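You operate a simulated robot arm through the tools that you are given. There is no shell and no other tool.

Carry out the task below with a simulated robot arm. There is one attempt and no reset: what you move stays moved.

Task
Draw the plug gauge, tray the white outlet, then jig the cream one and hone it.
Fine: gauge in the bench brush stand, outlet in the small green tray, hone back. Set down upright: plug gauge, round hone.

The check looks at the end state, three seconds after you hand in, the way a careful person would. Anything else that was tipped, shoved, dropped, spilled or broken makes it a failure.

Robot
A 7-joint arm with a two-finger parallel gripper, fixed in place. Base frame: the origin is on the floor under the middle of its stand, x ahead of it, y to its left, z up; the work surface is at about z = 0.8. Units: m, rad, N and s.
With the tool pointing down near the work surface it reaches from about 0.3 to 0.7 m from the base axis. Its first joint turns from -1.152 to 1.152 rad. Payload 1.57 kg.
The TCP is the grasp point between the finger pads, 0.03 m short of the fingertips. In the tool frame z runs along the fingers and y along their closing line. The gripper opens to 0.11 m. The fingers are 0.024 m wide and 0.012 m thick; the gripper's body (0.048 by 0.112 m) begins 0.078 m behind the TCP.
Orientation is that of the tool frame in the base frame, as a unit quaternion [x, y, z, w]. With the fingers straight down and closing along the base's y, the tool's x points along the base's -x, its y along +y and its z along -z.

Tools
- The arm moves only by the tool send_rows. Its argument "motion" is a list of rows, each an object (a shift or turn left out is 0, a gripper value left out holds the last) with "claw": the closure, from 0 (fully open) to 1 (shut); "slide": the shift along the tool's x, y, z in m, a list of three; "rot": the turn, a rotation vector about the tool's x, y, z in rad, a list of three. In form: [{"claw": claw, "slide": [x, y, z], "rot": [ax, ay, az]}, ...]. A call has 1 to 20 rows; each row shifts and turns the commanded pose from where the row before left it, along the tool's axes as they then stand. A row lasts 0.2 s, in which the tool goes at most 0.05 m and 0.15 rad; a call with a longer step from one row to the next is refused whole, and so is a gripper value outside its range. Where a pose cannot be reached the arm comes as near as it can. A force on the tool above 60 N (or 10 N above the force at the start of the call, whichever is more), or a blocked arm, ends the call early, and 0.2 s more pass. Each finger travels about 0.108 m/s and halts on what it meets, pressing with about 32 N; the grip force reading is that of the motor and also rises with nothing between the fingers. The clock runs only during rows and for 0.2 s after the last one: add rows that do not move to give the fingers time. It gives the time, the measured TCP pose, the force on the tool (base axes), the opening and the grip force at its end, in the units of the frame above (readings bear some noise), with the torque about the TCP (base axes, N m) and any sound that the robot's microphone picked up, and new pictures: "views" is both (left out), scene, wrist or none.
- Cameras (640 x 400 px; columns grow to the right, rows downward): "scene" is fixed at [0.1735, -0.3951, 1.4117]; the picture's right is [0.71, -0.70, 0.00], its down [-0.36, -0.36, -0.86] and it looks along [0.61, 0.61, -0.51] (base axes); focal length 330 px, centre (320, 200). "wrist" rides on the gripper at [0.07, 0.016, -0.141] in the tool frame; the picture's right is [-0.23, 0.97, 0.00], its down [-0.85, -0.20, -0.48] and it looks along [-0.47, -0.11, 0.88] (tool axes); focal length 222 px, centre (320, 200). There is no depth. A picture from a camera that has moved, and an enlarged one, comes with that camera's place and axes in the base frame and with its lens.
- enlarge(camera, box): a new picture of the part [left, top, right, bottom] of that camera's present view, enlarged. It takes no simulated time.
- close_job(): hands the job in; it is judged then, once.

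Places have to be worked out from the pictures, the camera data and where the tool is seen. Open the gripper and draw the arm clear of the work before you hand the job in, unless the task says otherwise.

The tools are called after "Emit:" as name(argument=value, ...) on one line, values as JSON. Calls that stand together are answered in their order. send_rows: Moves the arm, as the interface text tells. Its arguments: {"type":"object","properties":{"motion":{"type":"array"},"views":{"type":"string","enum":["both","scene","wrist","none"]}},"required":["motion"]} The other tools are called the same way: enlarge (camera, box) takes an enlarged picture of a part of a camera's view; close_job () hands the job in.

At the start:

```text
clock: 0.0
tcp_pos: [0.3254, 0.1594, 1.2324]
tcp_rot: [0.0, 1.0, 0.001, 0.0]
ft_force: [0.3, -0.2, -0.6]
ft_torque: [0.04, -0.01, -0.02]
grip_width: 0.1098
grip_force: 0.0
```

scene: 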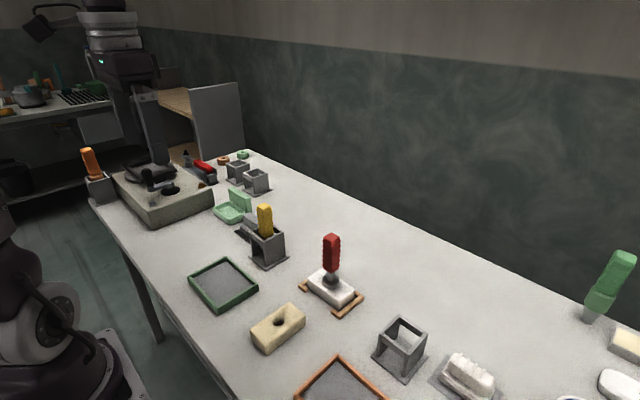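
wrist: 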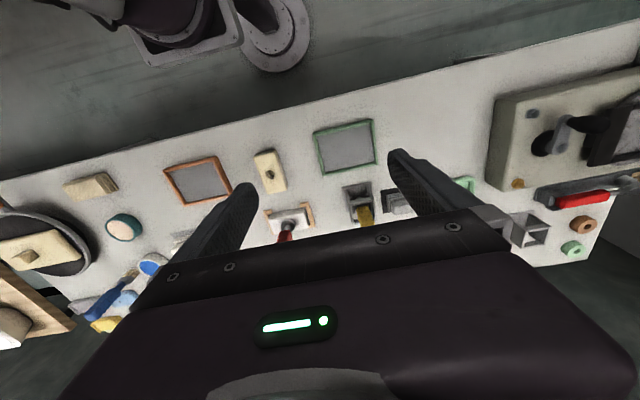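

I'll start by looking closely at the scene from both cameras before moving anything.

Emit:
enlarge(camera="scene", box=[180, 180, 400, 320])

Emit:
enlarge(camera="scene", box=[280, 260, 500, 400])

Emit:
enlarge(camera="scene", box=[70, 130, 290, 270])

Emit:
enlarge(camera="wrist", box=[150, 100, 470, 300])

Emit:
enlarge(camera="scene", box=[420, 230, 640, 400])

```text
2.86 times, centred on (290, 250) of scene
camera zoom: at [0.1735, -0.3951, 1.4117], right [0.71, -0.7, 0.0], down [-0.36, -0.36, -0.86], along [0.61, 0.61, -0.51], focal length 943 px, centre (406, 57)
```

zoom: 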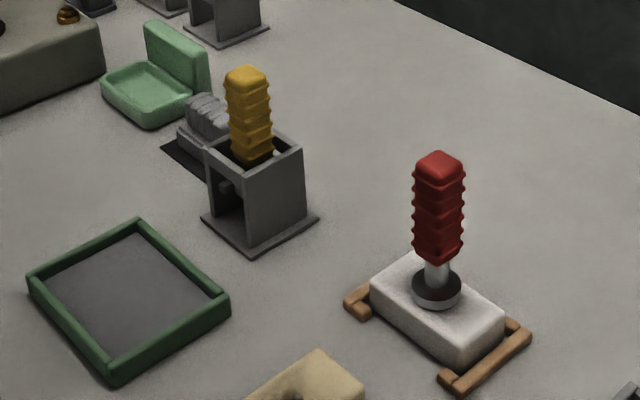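

```text
2.86 times, centred on (390, 330) of scene
camera zoom: at [0.1735, -0.3951, 1.4117], right [0.71, -0.7, 0.0], down [-0.36, -0.36, -0.86], along [0.61, 0.61, -0.51], focal length 943 px, centre (120, -171)
```

zoom: 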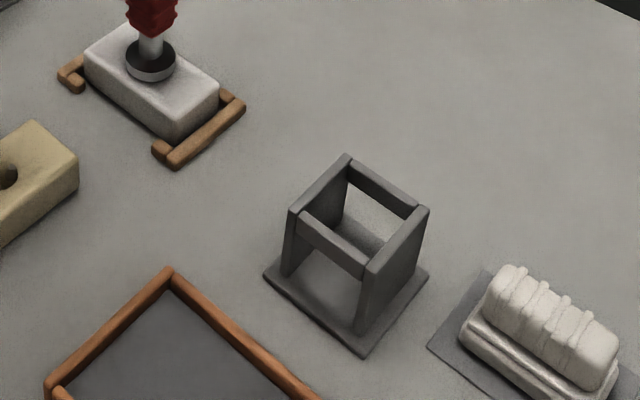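

```text
2.86 times, centred on (180, 200) of scene
camera zoom: at [0.1735, -0.3951, 1.4117], right [0.71, -0.7, 0.0], down [-0.36, -0.36, -0.86], along [0.61, 0.61, -0.51], focal length 943 px, centre (720, 200)
```

zoom: 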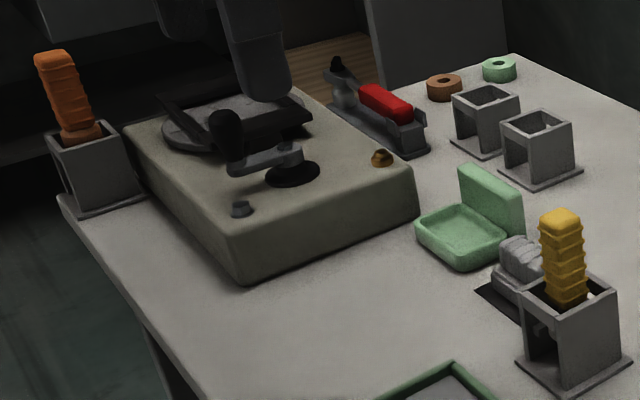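

```text
2.00 times, centred on (310, 200) of wrist
camera zoom: at [0.2564, 0.1761, 1.3731], right [0.23, 0.97, 0.0], down [0.85, -0.2, 0.48], along [0.47, -0.11, -0.88], focal length 444 px, centre (340, 200)
```

zoom: 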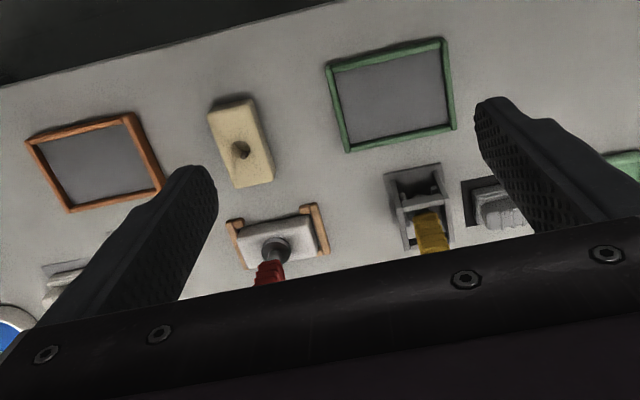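

```text
2.35 times, centred on (530, 315) of scene
camera zoom: at [0.1735, -0.3951, 1.4117], right [0.71, -0.7, 0.0], down [-0.36, -0.36, -0.86], along [0.61, 0.61, -0.51], focal length 777 px, centre (-174, -71)
```

zoom: 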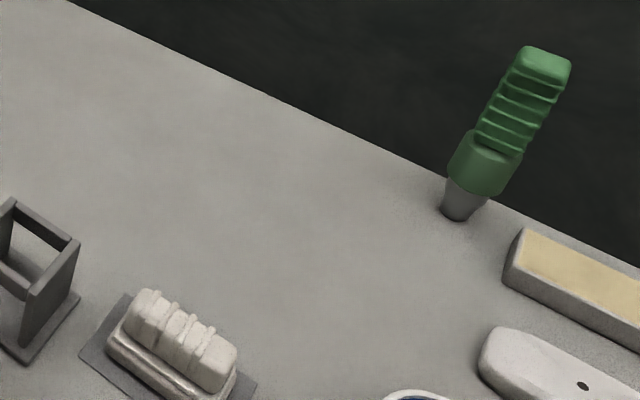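

Let me look more closely at the two stands, the items beside them, and the trays.

Emit:
enlarge(camera="scene", box=[225, 190, 305, 275])

Emit:
enlarge(camera="scene", box=[360, 305, 500, 400])

Emit:
enlarge(camera="scene", box=[290, 225, 380, 325])

Emit:
enlarge(camera="wrist", box=[0, 150, 250, 350])

Emit:
enlarge(camera="wrist", box=[400, 60, 640, 280])

```text
4.71 times, centred on (265, 232) of scene
camera zoom: at [0.1735, -0.3951, 1.4117], right [0.71, -0.7, 0.0], down [-0.36, -0.36, -0.86], along [0.61, 0.61, -0.51], focal length 1553 px, centre (579, 47)
```

zoom: 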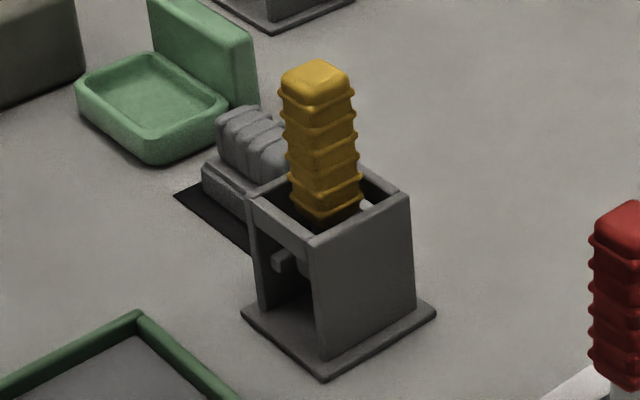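

```text
4.21 times, centred on (430, 352) of scene
camera zoom: at [0.1735, -0.3951, 1.4117], right [0.71, -0.7, 0.0], down [-0.36, -0.36, -0.86], along [0.61, 0.61, -0.51], focal length 1390 px, centre (-143, -442)
```

zoom: 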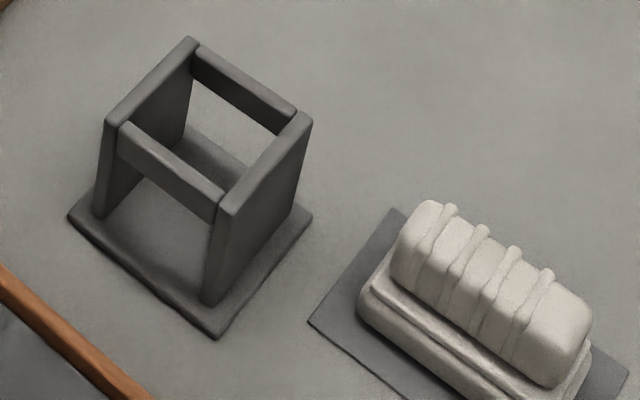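

```text
4.00 times, centred on (335, 275) of scene
camera zoom: at [0.1735, -0.3951, 1.4117], right [0.71, -0.7, 0.0], down [-0.36, -0.36, -0.86], along [0.61, 0.61, -0.51], focal length 1320 px, centre (260, -100)
```

zoom: 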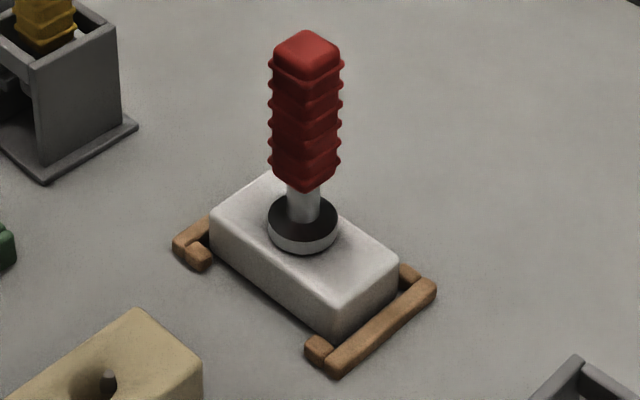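

```text
2.00 times, centred on (125, 250) of wrist
camera zoom: at [0.2564, 0.1761, 1.3731], right [0.23, 0.97, 0.0], down [0.85, -0.2, 0.48], along [0.47, -0.11, -0.88], focal length 444 px, centre (710, 100)
```

zoom: 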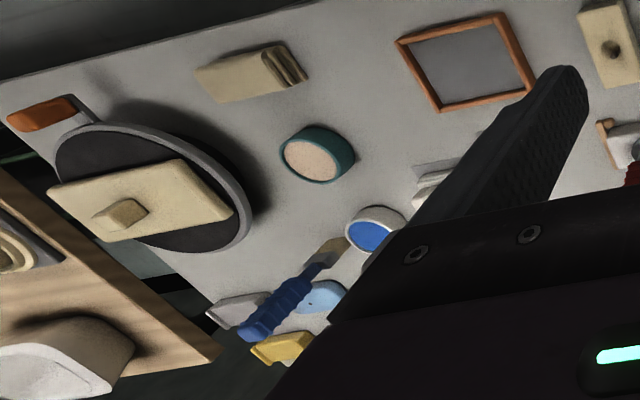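

```text
1.82 times, centred on (520, 170) of wrist
camera zoom: at [0.2564, 0.1761, 1.3731], right [0.23, 0.97, 0.0], down [0.85, -0.2, 0.48], along [0.47, -0.11, -0.88], focal length 404 px, centre (-44, 254)
```

zoom: 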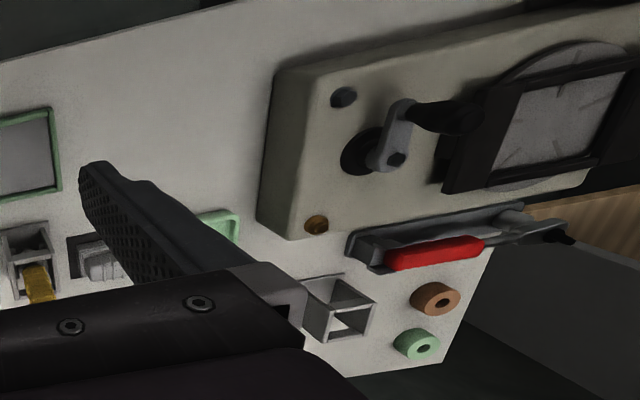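

The layout is roughly: white block with the red gauge in the orange jig near (0.595, -0.017), cream block near (0.435, -0.01), dark green tray near (0.43, 0.21), yellow-handled tool in its stand near (0.583, 0.217), and an empty stand near (0.582, -0.21). I'll move the arm, staying high, to survey from the wrist camera.

Emit:
send_rows(motion=[{"claw": 0, "slide": [-0.0275, -0.026, 0.008]}, {"slide": [-0.0275, -0.026, 0.008]}, {"slide": [-0.0275, -0.026, 0.008]}, {"slide": [-0.0275, -0.026, 0.008]}, {"slide": [-0.0275, -0.026, 0.008]}, {"slide": [-0.0275, -0.026, 0.008]}, {"slide": [-0.0275, -0.026, 0.008]}, {"slide": [-0.0275, -0.026, 0.008]}, {"slide": [-0.0275, -0.026, 0.008]}, {"slide": [-0.0275, -0.026, 0.008]}, {}, {}])

```text
clock: 2.6
tcp_pos: [0.6024, -0.1012, 1.1516]
tcp_rot: [0.0, 1.0, 0.0, 0.0]
ft_force: [-0.7, 0.3, -0.3]
ft_torque: [0.01, 0.0, 0.0]
grip_width: 0.1099
grip_force: 0.0
camera wrist: at [0.5329, -0.0847, 1.294], right [0.23, 0.97, 0.0], down [0.85, -0.2, 0.48], along [0.47, -0.11, -0.88], focal length 222 px, centre (320, 200)
```

scene: 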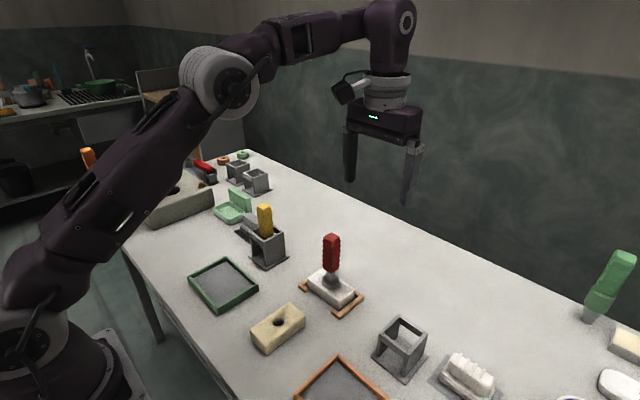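
wrist: 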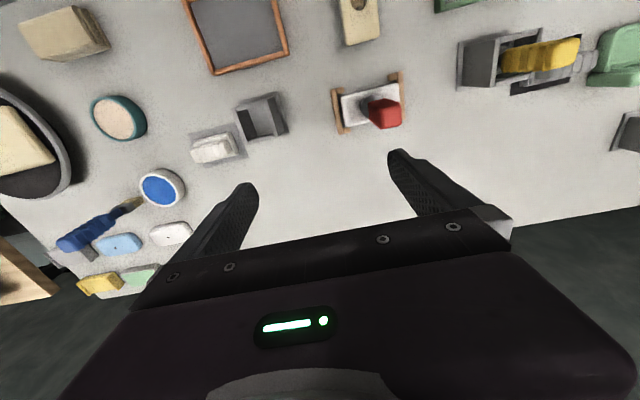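

Emit:
enlarge(camera="wrist", box=[320, 0, 640, 200])

Emit:
enlarge(camera="wrist", box=[170, 60, 310, 180])

Emit:
enlarge(camera="wrist", box=[310, 50, 430, 150])

Emit:
enlarge(camera="wrist", box=[0, 0, 240, 300])

```text
2.00 times, centred on (480, 100) of wrist
camera zoom: at [0.5329, -0.0847, 1.294], right [0.23, 0.97, 0.0], down [0.85, -0.2, 0.48], along [0.47, -0.11, -0.88], focal length 444 px, centre (0, 400)
```

zoom: 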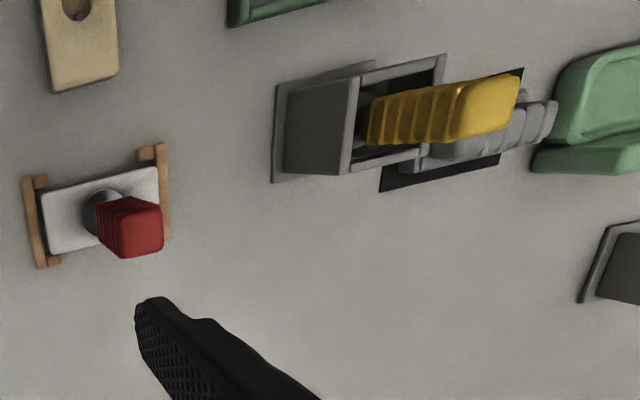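

```text
3.33 times, centred on (240, 120) of wrist
camera zoom: at [0.5329, -0.0847, 1.294], right [0.23, 0.97, 0.0], down [0.85, -0.2, 0.48], along [0.47, -0.11, -0.88], focal length 740 px, centre (587, 467)
```

zoom: 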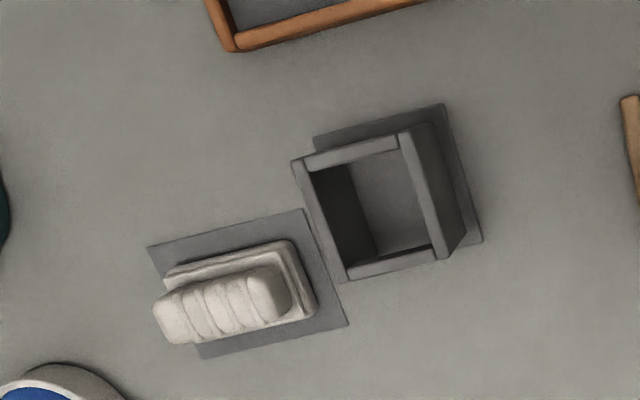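

```text
4.00 times, centred on (370, 100) of wrist
camera zoom: at [0.5329, -0.0847, 1.294], right [0.23, 0.97, 0.0], down [0.85, -0.2, 0.48], along [0.47, -0.11, -0.88], focal length 888 px, centre (120, 600)
```

zoom: 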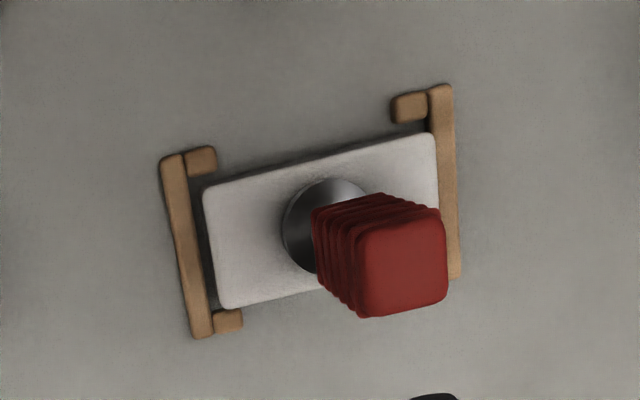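

```text
1.33 times, centred on (120, 150) of wrist
camera zoom: at [0.5329, -0.0847, 1.294], right [0.23, 0.97, 0.0], down [0.85, -0.2, 0.48], along [0.47, -0.11, -0.88], focal length 296 px, centre (587, 267)
```

zoom: 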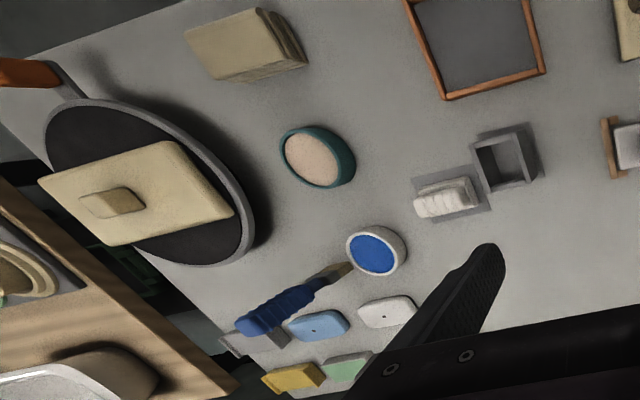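

The wrist view puts the white block at about x 0.574–0.630, y ±0.054, with the gauge axis near (0.600, -0.003) and its handle top near z 0.978. The empty stand centre is near (0.579, -0.214), and its top is near z 0.87. I'll move over the gauge, staying above its top, to check alignment.

Emit:
send_rows(motion=[{"claw": 0, "slide": [0.0006, 0.0246, 0.0254]}, {"slide": [0.0006, 0.0246, 0.0254]}, {"slide": [0.0006, 0.0246, 0.0254]}, {"slide": [0.0006, 0.0246, 0.0254]}, {}, {}])

```text
clock: 4.0
tcp_pos: [0.5958, -0.0024, 1.0498]
tcp_rot: [0.0, 1.0, 0.0, 0.0]
ft_force: [-0.2, 0.5, -0.7]
ft_torque: [0.01, -0.03, 0.03]
grip_width: 0.1101
grip_force: 0.2
camera wrist: at [0.5263, 0.0149, 1.1911], right [0.23, 0.97, 0.0], down [0.85, -0.2, 0.48], along [0.47, -0.11, -0.88], focal length 222 px, centre (320, 200)
```

scene: 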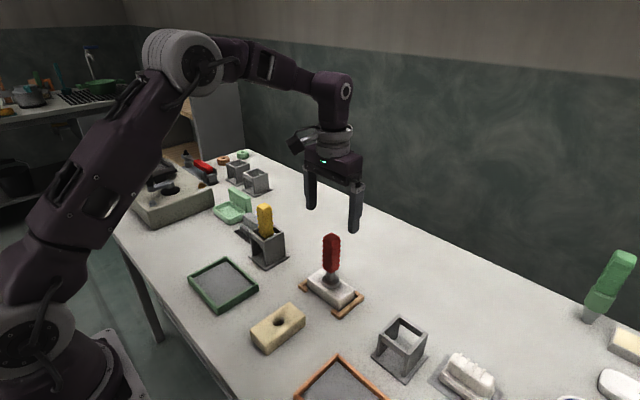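
wrist: 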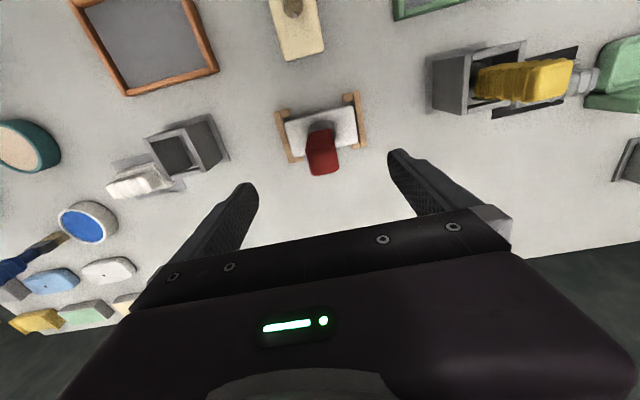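

Zooming to refine the gauge axis and the stand geometry from this nearer view.

Emit:
enlarge(camera="wrist", box=[260, 80, 380, 190])

Emit:
enlarge(camera="wrist", box=[100, 90, 250, 220])

Emit:
enlarge(camera="wrist", box=[410, 20, 640, 170])

```text
3.64 times, centred on (320, 135) of wrist
camera zoom: at [0.5263, 0.0149, 1.1911], right [0.23, 0.97, 0.0], down [0.85, -0.2, 0.48], along [0.47, -0.11, -0.88], focal length 808 px, centre (320, 436)
```

zoom: 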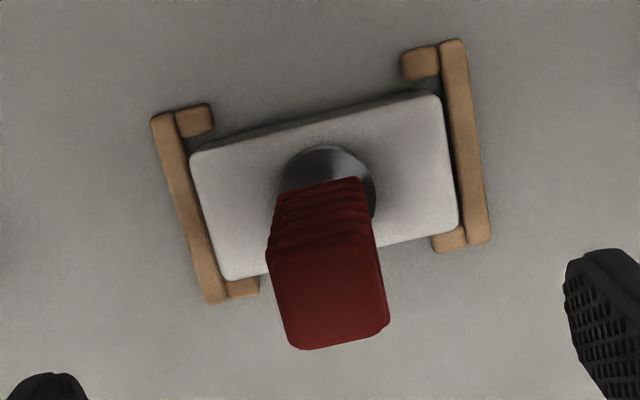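

```text
3.08 times, centred on (175, 155) of wrist
camera zoom: at [0.5263, 0.0149, 1.1911], right [0.23, 0.97, 0.0], down [0.85, -0.2, 0.48], along [0.47, -0.11, -0.88], focal length 684 px, centre (766, 338)
```

zoom: 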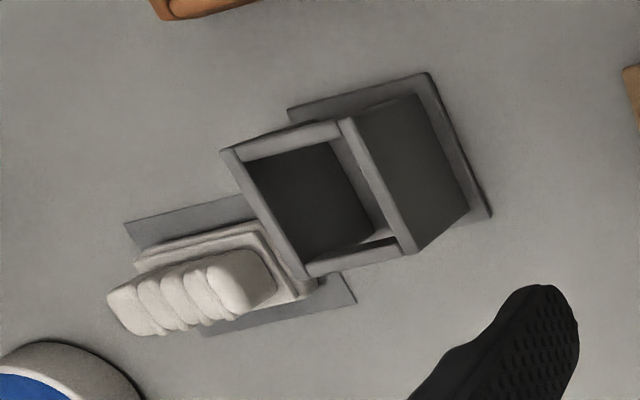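

```text
2.67 times, centred on (525, 95) of wrist
camera zoom: at [0.5263, 0.0149, 1.1911], right [0.23, 0.97, 0.0], down [0.85, -0.2, 0.48], along [0.47, -0.11, -0.88], focal length 592 px, centre (-227, 480)
```

zoom: 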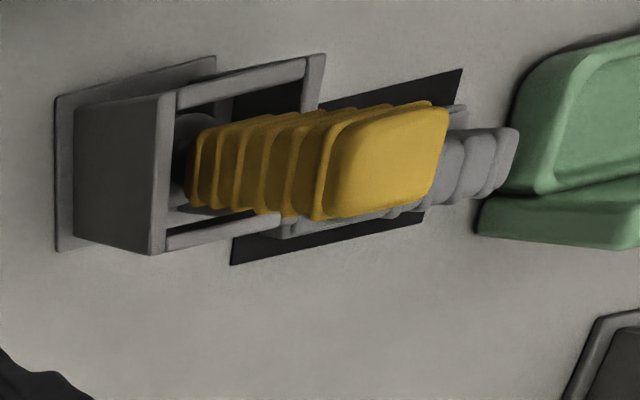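

Block centre refines to about (0.599, 0.001), with the gauge standing in its middle. I'll descend around the handle with the gripper open, fingertips stopping near z 0.908.

Emit:
send_rows(motion=[{"claw": 0, "slide": [-0.001, 0.003, 0.02]}, {"slide": [0, 0, 0.025]}, {"slide": [0, 0, 0.025]}, {"slide": [0, 0, 0.025]}, {"slide": [0, 0, 0.018]}, {}, {}])

```text
clock: 5.6
tcp_pos: [0.5986, -0.0012, 0.9373]
tcp_rot: [0.001, 1.0, 0.0, 0.001]
ft_force: [-0.6, -0.8, 0.5]
ft_torque: [0.0, -0.02, -0.02]
grip_width: 0.1101
grip_force: 0.1
camera wrist: at [0.529, 0.0165, 1.0778], right [0.23, 0.97, 0.0], down [0.85, -0.2, 0.48], along [0.47, -0.11, -0.88], focal length 222 px, centre (320, 200)
```

scene: 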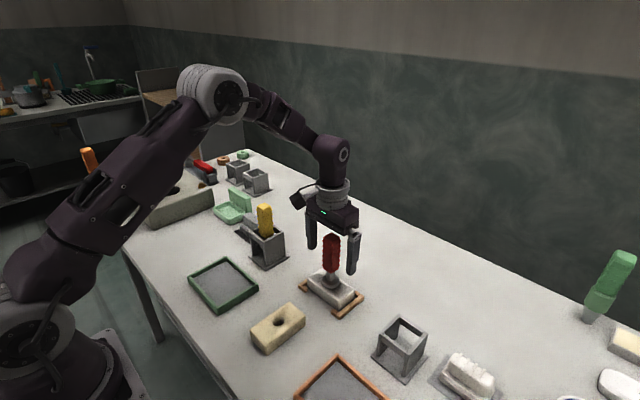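
wrist: 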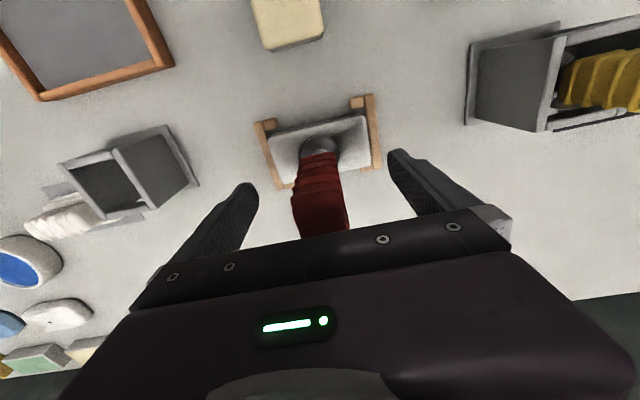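

The handle sits between the fingers, roughly centred. I'll close the gripper on it.

Emit:
send_rows(motion=[{"claw": 0.5}, {"claw": 0.65}, {"claw": 0.8}, {"claw": 1}, {}, {}])

Emit:
enlarge(camera="wrist", box=[220, 80, 420, 240])

Emit:
enlarge(camera="scene", box=[280, 180, 400, 320])

```text
clock: 7.0
tcp_pos: [0.598, -0.0007, 0.9379]
tcp_rot: [0.0, 1.0, 0.001, 0.0]
ft_force: [0.2, -0.6, 1.2]
ft_torque: [0.05, -0.03, -0.01]
grip_width: 0.0297
grip_force: 32.0
camera wrist: at [0.529, 0.0165, 1.078], right [0.23, 0.97, 0.0], down [0.85, -0.2, 0.48], along [0.47, -0.11, -0.88], focal length 222 px, centre (320, 200)
```

scene: 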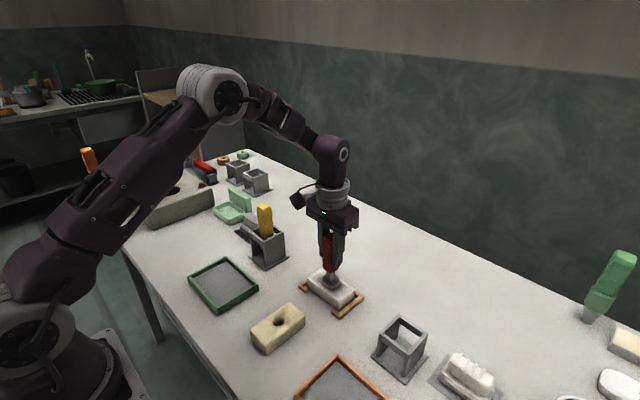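
wrist: 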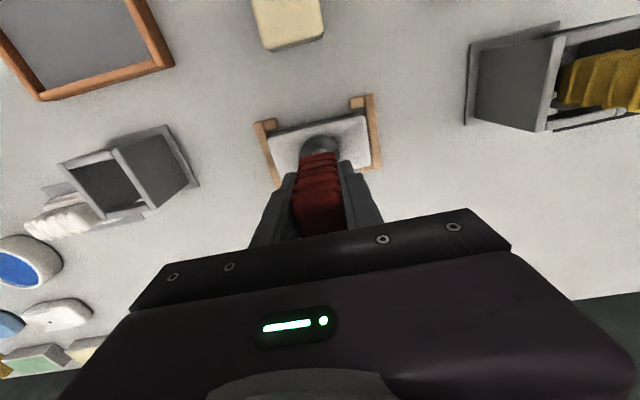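

```text
2.50 times, centred on (320, 160) of wrist
camera zoom: at [0.529, 0.0165, 1.078], right [0.23, 0.97, 0.0], down [0.85, -0.2, 0.48], along [0.47, -0.11, -0.88], focal length 555 px, centre (320, 300)
```

zoom: 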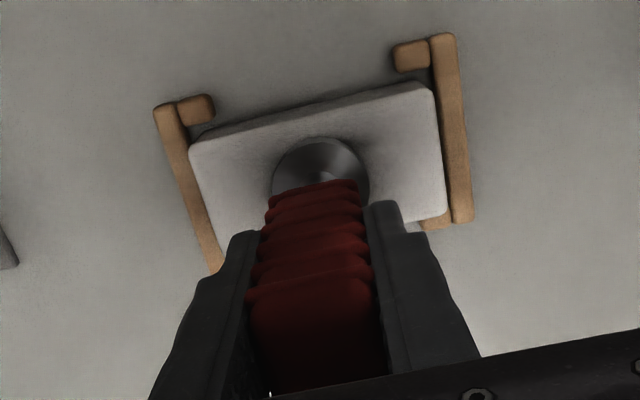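

```text
2.86 times, centred on (340, 250) of scene
camera zoom: at [0.1735, -0.3951, 1.4117], right [0.71, -0.7, 0.0], down [-0.36, -0.36, -0.86], along [0.61, 0.61, -0.51], focal length 943 px, centre (263, 57)
```

zoom: 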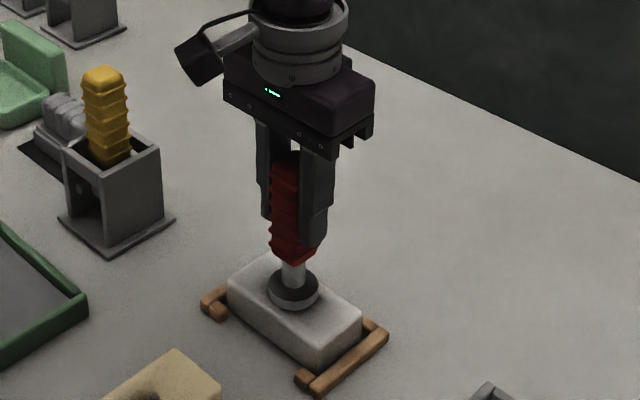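

The handle is gripped at width 0.030 with 32 N. I'll draw the gauge straight up slowly and watch the force and whether the block stays down.

Emit:
send_rows(motion=[{"slide": [0, 0, -0.004]}, {"slide": [0, 0, -0.004]}, {"slide": [0, 0, -0.004]}, {"slide": [0, 0, -0.004]}, {"slide": [0, 0, -0.004]}, {}])

Emit:
enlarge(camera="scene", box=[280, 180, 400, 320])

Emit:
enlarge(camera="wrist", box=[220, 80, 420, 240])

```text
clock: 8.4
tcp_pos: [0.5983, 0.0004, 0.9568]
tcp_rot: [0.0, 1.0, -0.001, -0.001]
ft_force: [-0.1, -0.1, -1.4]
ft_torque: [0.02, -0.02, 0.0]
grip_width: 0.0297
grip_force: 32.1
camera wrist: at [0.5292, 0.0163, 1.0987], right [0.23, 0.97, 0.0], down [0.85, -0.2, 0.48], along [0.47, -0.11, -0.88], focal length 222 px, centre (320, 200)
```

scene: 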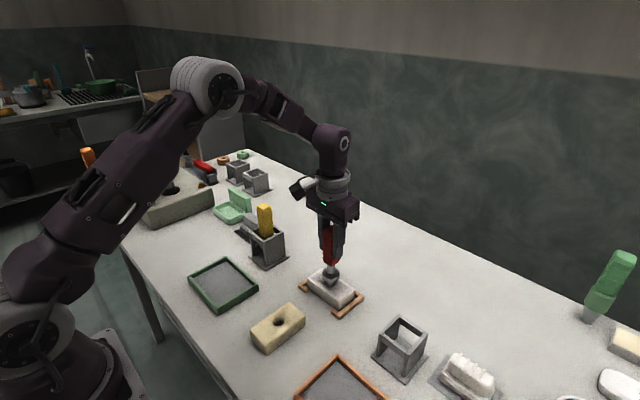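
wrist: 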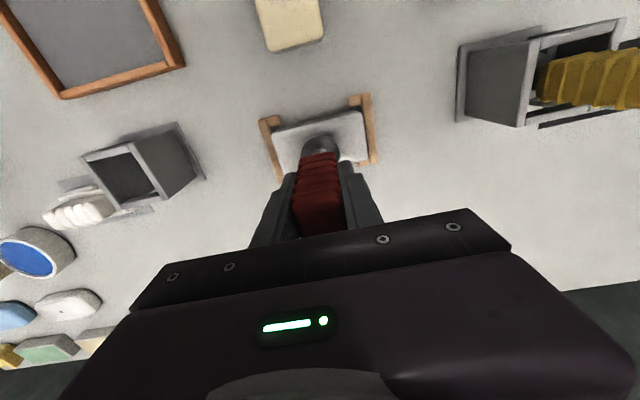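

```text
2.86 times, centred on (340, 250) of scene
camera zoom: at [0.1735, -0.3951, 1.4117], right [0.71, -0.7, 0.0], down [-0.36, -0.36, -0.86], along [0.61, 0.61, -0.51], focal length 943 px, centre (263, 57)
```

zoom: 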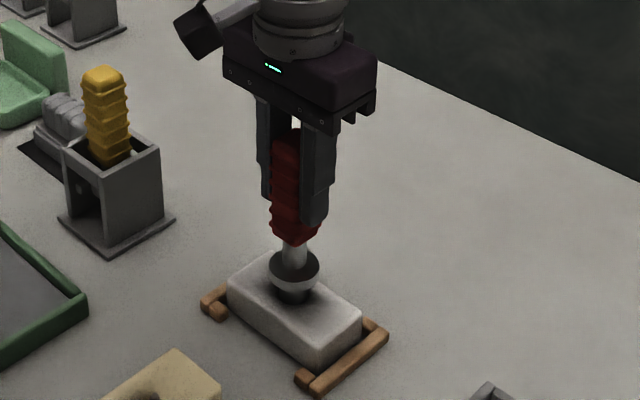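

```text
2.50 times, centred on (320, 160) of wrist
camera zoom: at [0.5292, 0.0163, 1.0987], right [0.23, 0.97, 0.0], down [0.85, -0.2, 0.48], along [0.47, -0.11, -0.88], focal length 555 px, centre (320, 300)
```

zoom: 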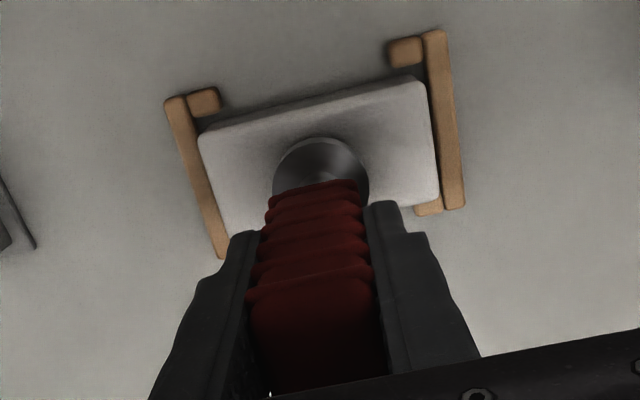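

The gauge slides out cleanly and the block stayed put. I'll lift it fully clear and then look at its tip.

Emit:
send_rows(motion=[{"slide": [0, 0, -0.008]}, {"slide": [0, 0, -0.012]}, {"slide": [0, 0, -0.02]}, {"slide": [0, 0, -0.03]}, {"slide": [0, 0, -0.03]}, {"slide": [0, 0, -0.02]}, {}, {}])

Emit:
enlarge(camera="scene", box=[270, 160, 390, 320])

Emit:
enlarge(camera="wrist", box=[220, 80, 420, 240])

Emit:
enlarge(camera="wrist", box=[80, 80, 260, 230])

```text
clock: 10.2
tcp_pos: [0.6023, -0.0016, 1.0764]
tcp_rot: [0.0, 1.0, 0.0, 0.0]
ft_force: [0.2, 0.1, -1.1]
ft_torque: [0.0, 0.0, -0.01]
grip_width: 0.0296
grip_force: 32.3
camera wrist: at [0.5325, 0.0161, 1.2172], right [0.23, 0.97, 0.0], down [0.85, -0.2, 0.48], along [0.47, -0.11, -0.88], focal length 222 px, centre (320, 200)
```

scene: 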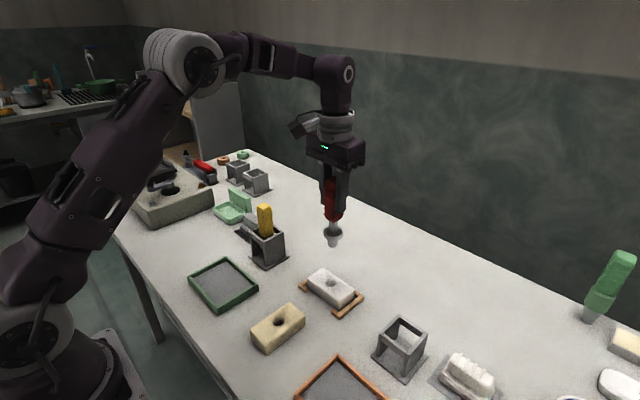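
wrist: 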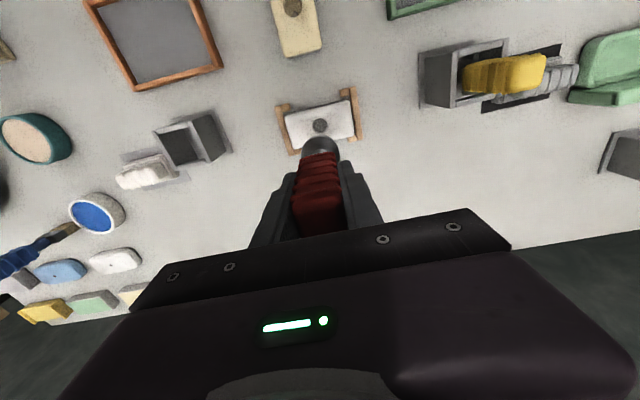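

```text
2.50 times, centred on (330, 240) of scene
camera zoom: at [0.1735, -0.3951, 1.4117], right [0.71, -0.7, 0.0], down [-0.36, -0.36, -0.86], along [0.61, 0.61, -0.51], focal length 825 px, centre (295, 100)
```

zoom: 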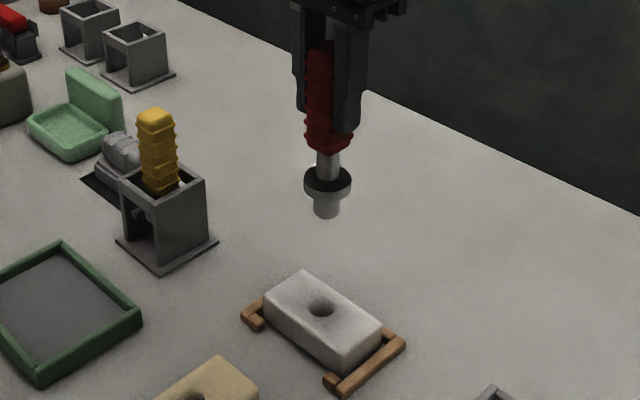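

```text
2.50 times, centred on (320, 160) of wrist
camera zoom: at [0.5325, 0.0161, 1.2172], right [0.23, 0.97, 0.0], down [0.85, -0.2, 0.48], along [0.47, -0.11, -0.88], focal length 555 px, centre (320, 300)
```

zoom: 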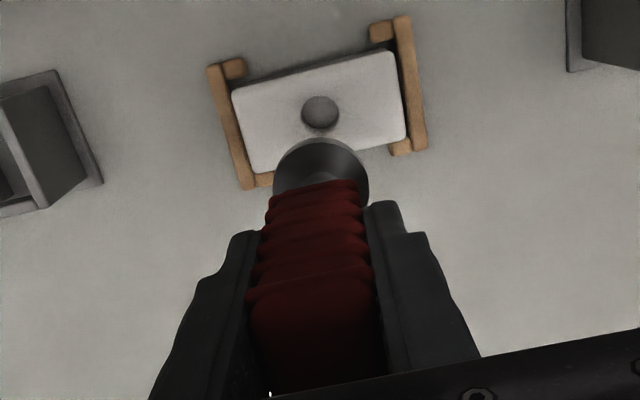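

```text
2.67 times, centred on (170, 155) of wrist
camera zoom: at [0.5325, 0.0161, 1.2172], right [0.23, 0.97, 0.0], down [0.85, -0.2, 0.48], along [0.47, -0.11, -0.88], focal length 592 px, centre (720, 320)
```

zoom: 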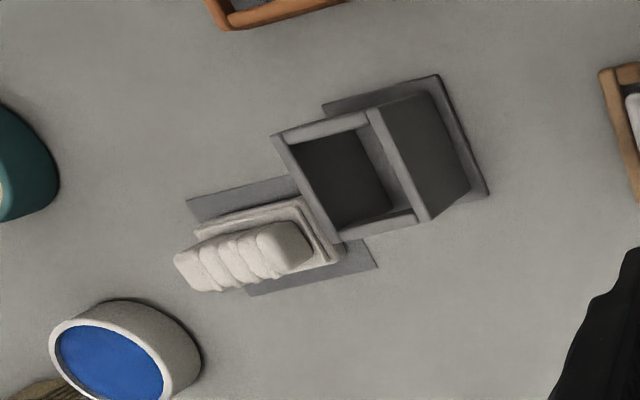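

The gauge has a plug about 25 mm long, with its tip about 0.125 below the TCP. Stereo puts the empty stand's opening centre near (0.575, -0.214), with its top near z 0.875. I'll carry the gauge over at this height and look down.

Emit:
send_rows(motion=[{"slide": [0.004, -0.0358, 0]}, {"slide": [0.004, -0.0358, 0]}, {"slide": [0.004, -0.0358, 0]}, {"slide": [0.004, -0.0358, 0]}, {"slide": [0.004, -0.0358, 0]}, {"slide": [0.004, -0.0358, 0]}, {"slide": [0, 0, 0.02]}, {}, {}])

Emit:
enlarge(camera="wrist", box=[220, 50, 420, 240])

Emit:
enlarge(camera="scene", box=[340, 220, 480, 400])

```text
clock: 12.2
tcp_pos: [0.5768, -0.2131, 1.0572]
tcp_rot: [-0.001, 1.0, -0.001, 0.0]
ft_force: [-0.7, 0.2, -1.6]
ft_torque: [0.0, 0.0, -0.06]
grip_width: 0.0296
grip_force: 31.8
camera wrist: at [0.5066, -0.1961, 1.199], right [0.23, 0.97, 0.0], down [0.85, -0.2, 0.48], along [0.47, -0.11, -0.88], focal length 222 px, centre (320, 200)
```

scene: 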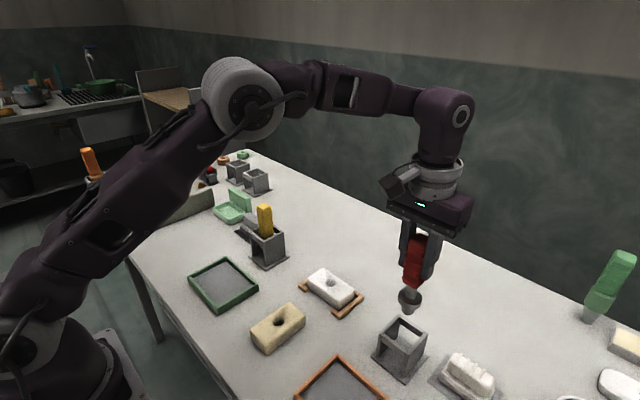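
wrist: 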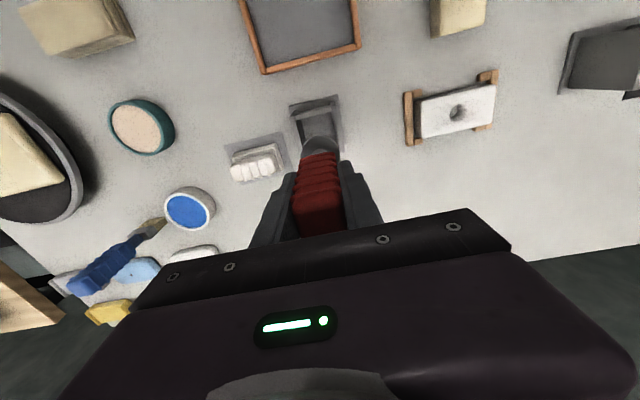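

```text
2.11 times, centred on (320, 145) of wrist
camera zoom: at [0.5066, -0.1961, 1.199], right [0.23, 0.97, 0.0], down [0.85, -0.2, 0.48], along [0.47, -0.11, -0.88], focal length 468 px, centre (320, 316)
```

zoom: 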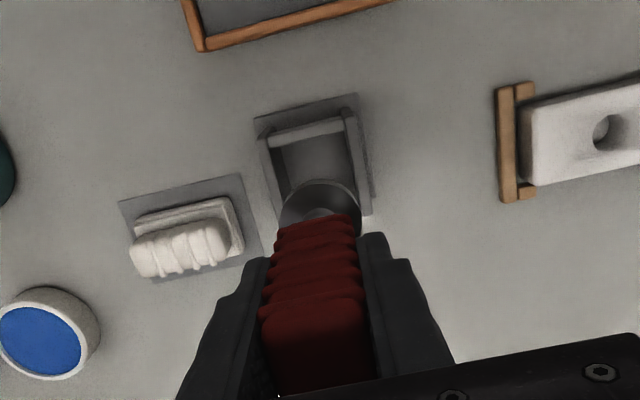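

```text
2.22 times, centred on (410, 310) of scene
camera zoom: at [0.1735, -0.3951, 1.4117], right [0.71, -0.7, 0.0], down [-0.36, -0.36, -0.86], along [0.61, 0.61, -0.51], focal length 734 px, centre (120, -44)
```

zoom: 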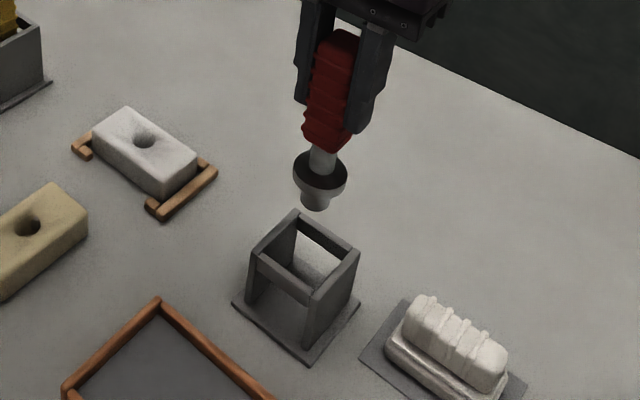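

The gauge axis is within about 3 mm of the stand's centre. I'll shift slightly toward -y and lower until the plug tip just enters the frame, then check.

Emit:
send_rows(motion=[{"slide": [0.001, -0.0015, 0.015]}, {"slide": [0, 0, 0.02]}, {"slide": [0, 0, 0.02]}, {"slide": [0, 0, 0.02]}, {}, {}])

Emit:
enlarge(camera="wrist", box=[220, 50, 420, 240])

Emit:
enlarge(camera="scene", box=[350, 260, 450, 390])

```text
clock: 13.6
tcp_pos: [0.5744, -0.2152, 0.9818]
tcp_rot: [0.0, 1.0, 0.0, 0.001]
ft_force: [0.2, -0.5, -0.8]
ft_torque: [0.02, 0.02, 0.02]
grip_width: 0.0299
grip_force: 32.4
camera wrist: at [0.5047, -0.1982, 1.1229], right [0.23, 0.97, 0.0], down [0.85, -0.2, 0.48], along [0.47, -0.11, -0.88], focal length 222 px, centre (320, 200)
```

scene: 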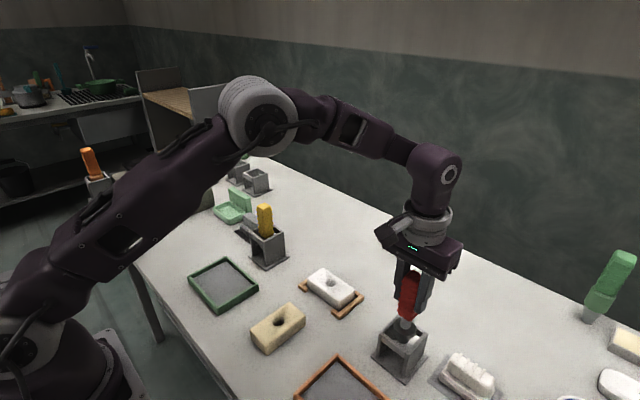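
wrist: 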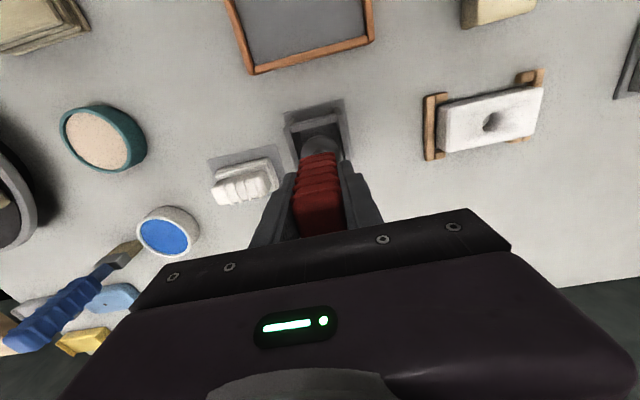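

```text
2.11 times, centred on (320, 145) of wrist
camera zoom: at [0.5047, -0.1982, 1.1229], right [0.23, 0.97, 0.0], down [0.85, -0.2, 0.48], along [0.47, -0.11, -0.88], focal length 468 px, centre (320, 316)
```

zoom: 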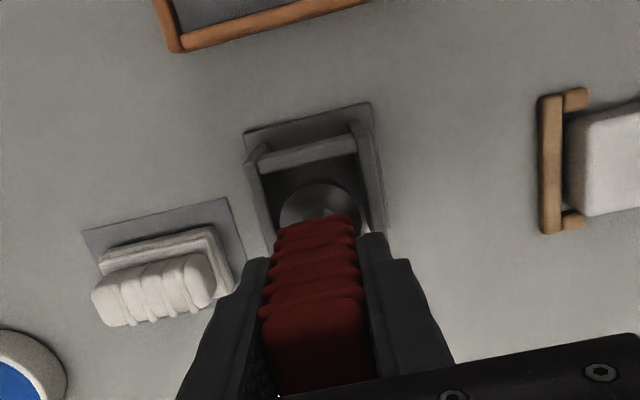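

```text
3.08 times, centred on (400, 325) of scene
camera zoom: at [0.1735, -0.3951, 1.4117], right [0.71, -0.7, 0.0], down [-0.36, -0.36, -0.86], along [0.61, 0.61, -0.51], focal length 1016 px, centre (74, -185)
```

zoom: 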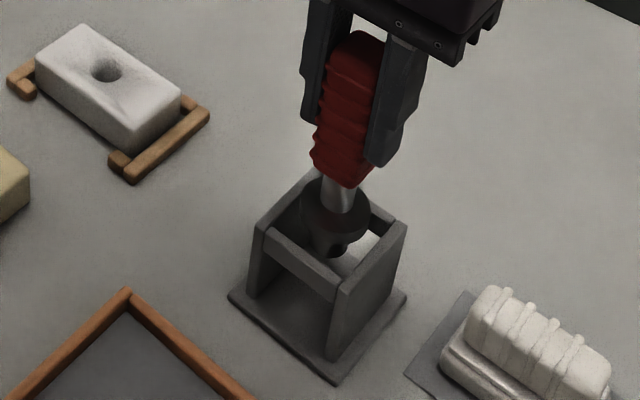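

The plug is inside the frame with the collar about to follow, and clearances look even on both sides. I'll continue down, slowing near the bottom.

Emit:
send_rows(motion=[{"slide": [0, -0.0005, 0.01]}, {"slide": [0, 0, 0.01]}, {"slide": [0, 0, 0.01]}, {"slide": [0, 0, 0.008]}, {"slide": [0, 0, 0.004]}, {}])

Emit:
enlarge(camera="wrist", box=[220, 50, 420, 240])

Emit:
enlarge(camera="scene", box=[350, 260, 450, 390])

```text
clock: 15.0
tcp_pos: [0.576, -0.2148, 0.9408]
tcp_rot: [0.0, 1.0, 0.0, 0.0]
ft_force: [0.0, 0.4, -1.1]
ft_torque: [0.01, 0.0, -0.02]
grip_width: 0.0298
grip_force: 32.3
camera wrist: at [0.5055, -0.1991, 1.0818], right [0.23, 0.97, 0.0], down [0.85, -0.2, 0.48], along [0.47, -0.11, -0.88], focal length 222 px, centre (320, 200)
```

scene: 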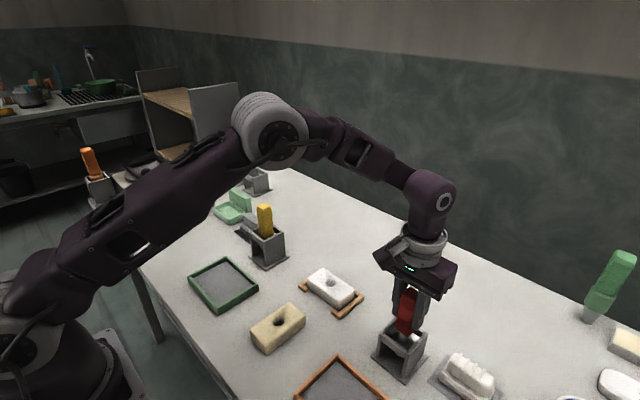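
wrist: 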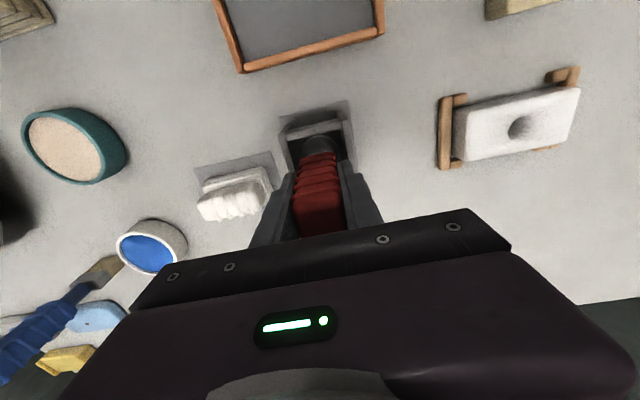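

```text
2.11 times, centred on (320, 145) of wrist
camera zoom: at [0.5055, -0.1991, 1.0818], right [0.23, 0.97, 0.0], down [0.85, -0.2, 0.48], along [0.47, -0.11, -0.88], focal length 468 px, centre (320, 316)
```

zoom: 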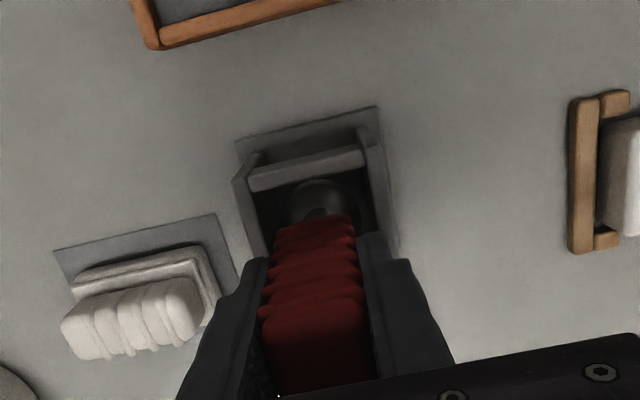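

```text
3.08 times, centred on (400, 325) of scene
camera zoom: at [0.1735, -0.3951, 1.4117], right [0.71, -0.7, 0.0], down [-0.36, -0.36, -0.86], along [0.61, 0.61, -0.51], focal length 1016 px, centre (74, -185)
```

zoom: 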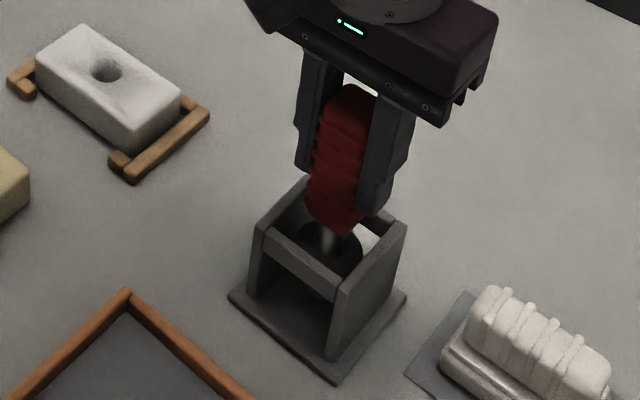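

No contact so far. I'll keep lowering in small steps until the tip touches the base plate.

Emit:
send_rows(motion=[{"slide": [0, 0, 0.002]}, {"slide": [0, 0, 0.002]}, {"slide": [0, 0, 0.001]}, {}], views="none")

```text
clock: 16.0
tcp_pos: [0.5751, -0.2163, 0.9349]
tcp_rot: [0.001, 1.0, 0.0, 0.001]
ft_force: [0.2, -0.3, -1.3]
ft_torque: [-0.03, -0.02, 0.01]
grip_width: 0.0298
grip_force: 32.1
```

Still hanging free (about -1.3 N), so I'll continue in 1.5 mm steps.

Emit:
send_rows(motion=[{"slide": [0, 0, 0.0015]}, {"slide": [0, 0, 0.0015]}, {}], views="none")

```text
clock: 16.8
tcp_pos: [0.5754, -0.2176, 0.9327]
tcp_rot: [0.0, 1.0, 0.0, -0.001]
ft_force: [0.0, -0.1, -1.6]
ft_torque: [0.01, 0.01, 0.0]
grip_width: 0.0296
grip_force: 31.7
```

Emit:
send_rows(motion=[{"slide": [0, 0, 0.0015]}, {"slide": [0, 0, 0.0015]}, {}])

Emit:
enlarge(camera="scene", box=[350, 260, 450, 390])

```text
clock: 17.6
tcp_pos: [0.5743, -0.2154, 0.9318]
tcp_rot: [0.0, 1.0, -0.001, 0.003]
ft_force: [-2.1, 3.9, 53.9]
ft_torque: [0.66, 0.15, 0.0]
grip_width: 0.0295
grip_force: 31.7
camera wrist: at [0.504, -0.1994, 1.0727], right [0.23, 0.97, 0.0], down [0.85, -0.2, 0.48], along [0.47, -0.11, -0.87], focal length 222 px, centre (320, 200)
```

scene: 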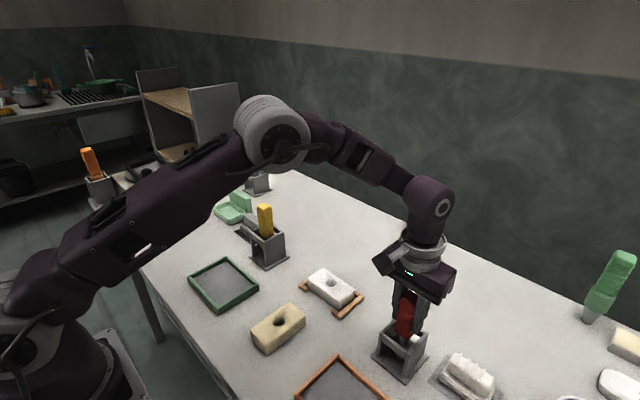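
wrist: 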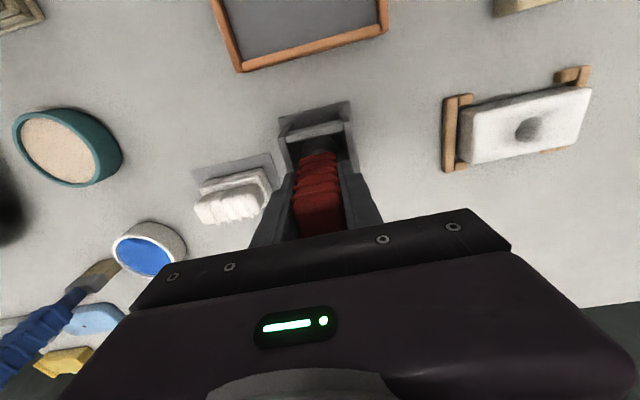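

```text
3.08 times, centred on (400, 325) of scene
camera zoom: at [0.1725, -0.3946, 1.412], right [0.71, -0.7, 0.0], down [-0.36, -0.36, -0.86], along [0.61, 0.61, -0.51], focal length 1016 px, centre (74, -185)
```

zoom: 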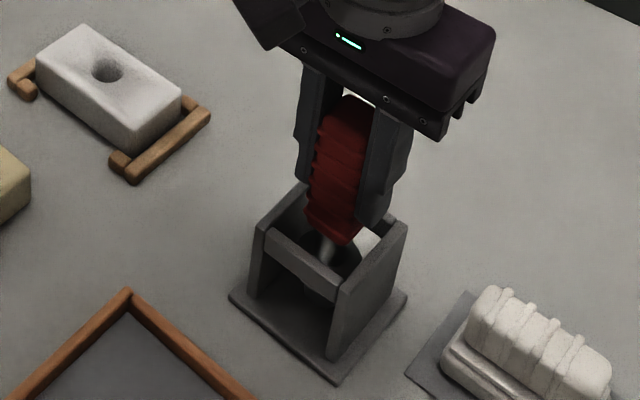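

The tip is now firmly on the base plate (about 54 N up). I'll back off 2 mm to unload it before releasing.

Emit:
send_rows(motion=[{"slide": [0, 0, -0.001]}, {"slide": [0, 0, -0.001]}, {}], views="none")

```text
clock: 18.4
tcp_pos: [0.5739, -0.2175, 0.9326]
tcp_rot: [0.001, 1.0, -0.001, 0.002]
ft_force: [9.5, -1.6, 29.8]
ft_torque: [-0.15, -1.23, 0.0]
grip_width: 0.0297
grip_force: 32.0
```

Emit:
send_rows(motion=[{"slide": [0, 0, -0.0008]}, {}], views="none")

```text
clock: 19.0
tcp_pos: [0.5737, -0.2169, 0.9314]
tcp_rot: [0.002, 1.0, 0.0, -0.001]
ft_force: [9.4, -2.9, 21.2]
ft_torque: [-0.34, -1.12, -0.03]
grip_width: 0.0297
grip_force: 31.8
```

The torque matches a contact right at the plug tip, so it is only leftover friction. I'll ease up a bit more.

Emit:
send_rows(motion=[{"slide": [0, 0, -0.001]}, {}], views="none")

```text
clock: 19.6
tcp_pos: [0.5721, -0.2156, 0.9323]
tcp_rot: [0.001, 1.0, 0.001, -0.003]
ft_force: [2.6, -0.2, 1.9]
ft_torque: [-0.21, -0.37, -0.02]
grip_width: 0.0295
grip_force: 32.6
```

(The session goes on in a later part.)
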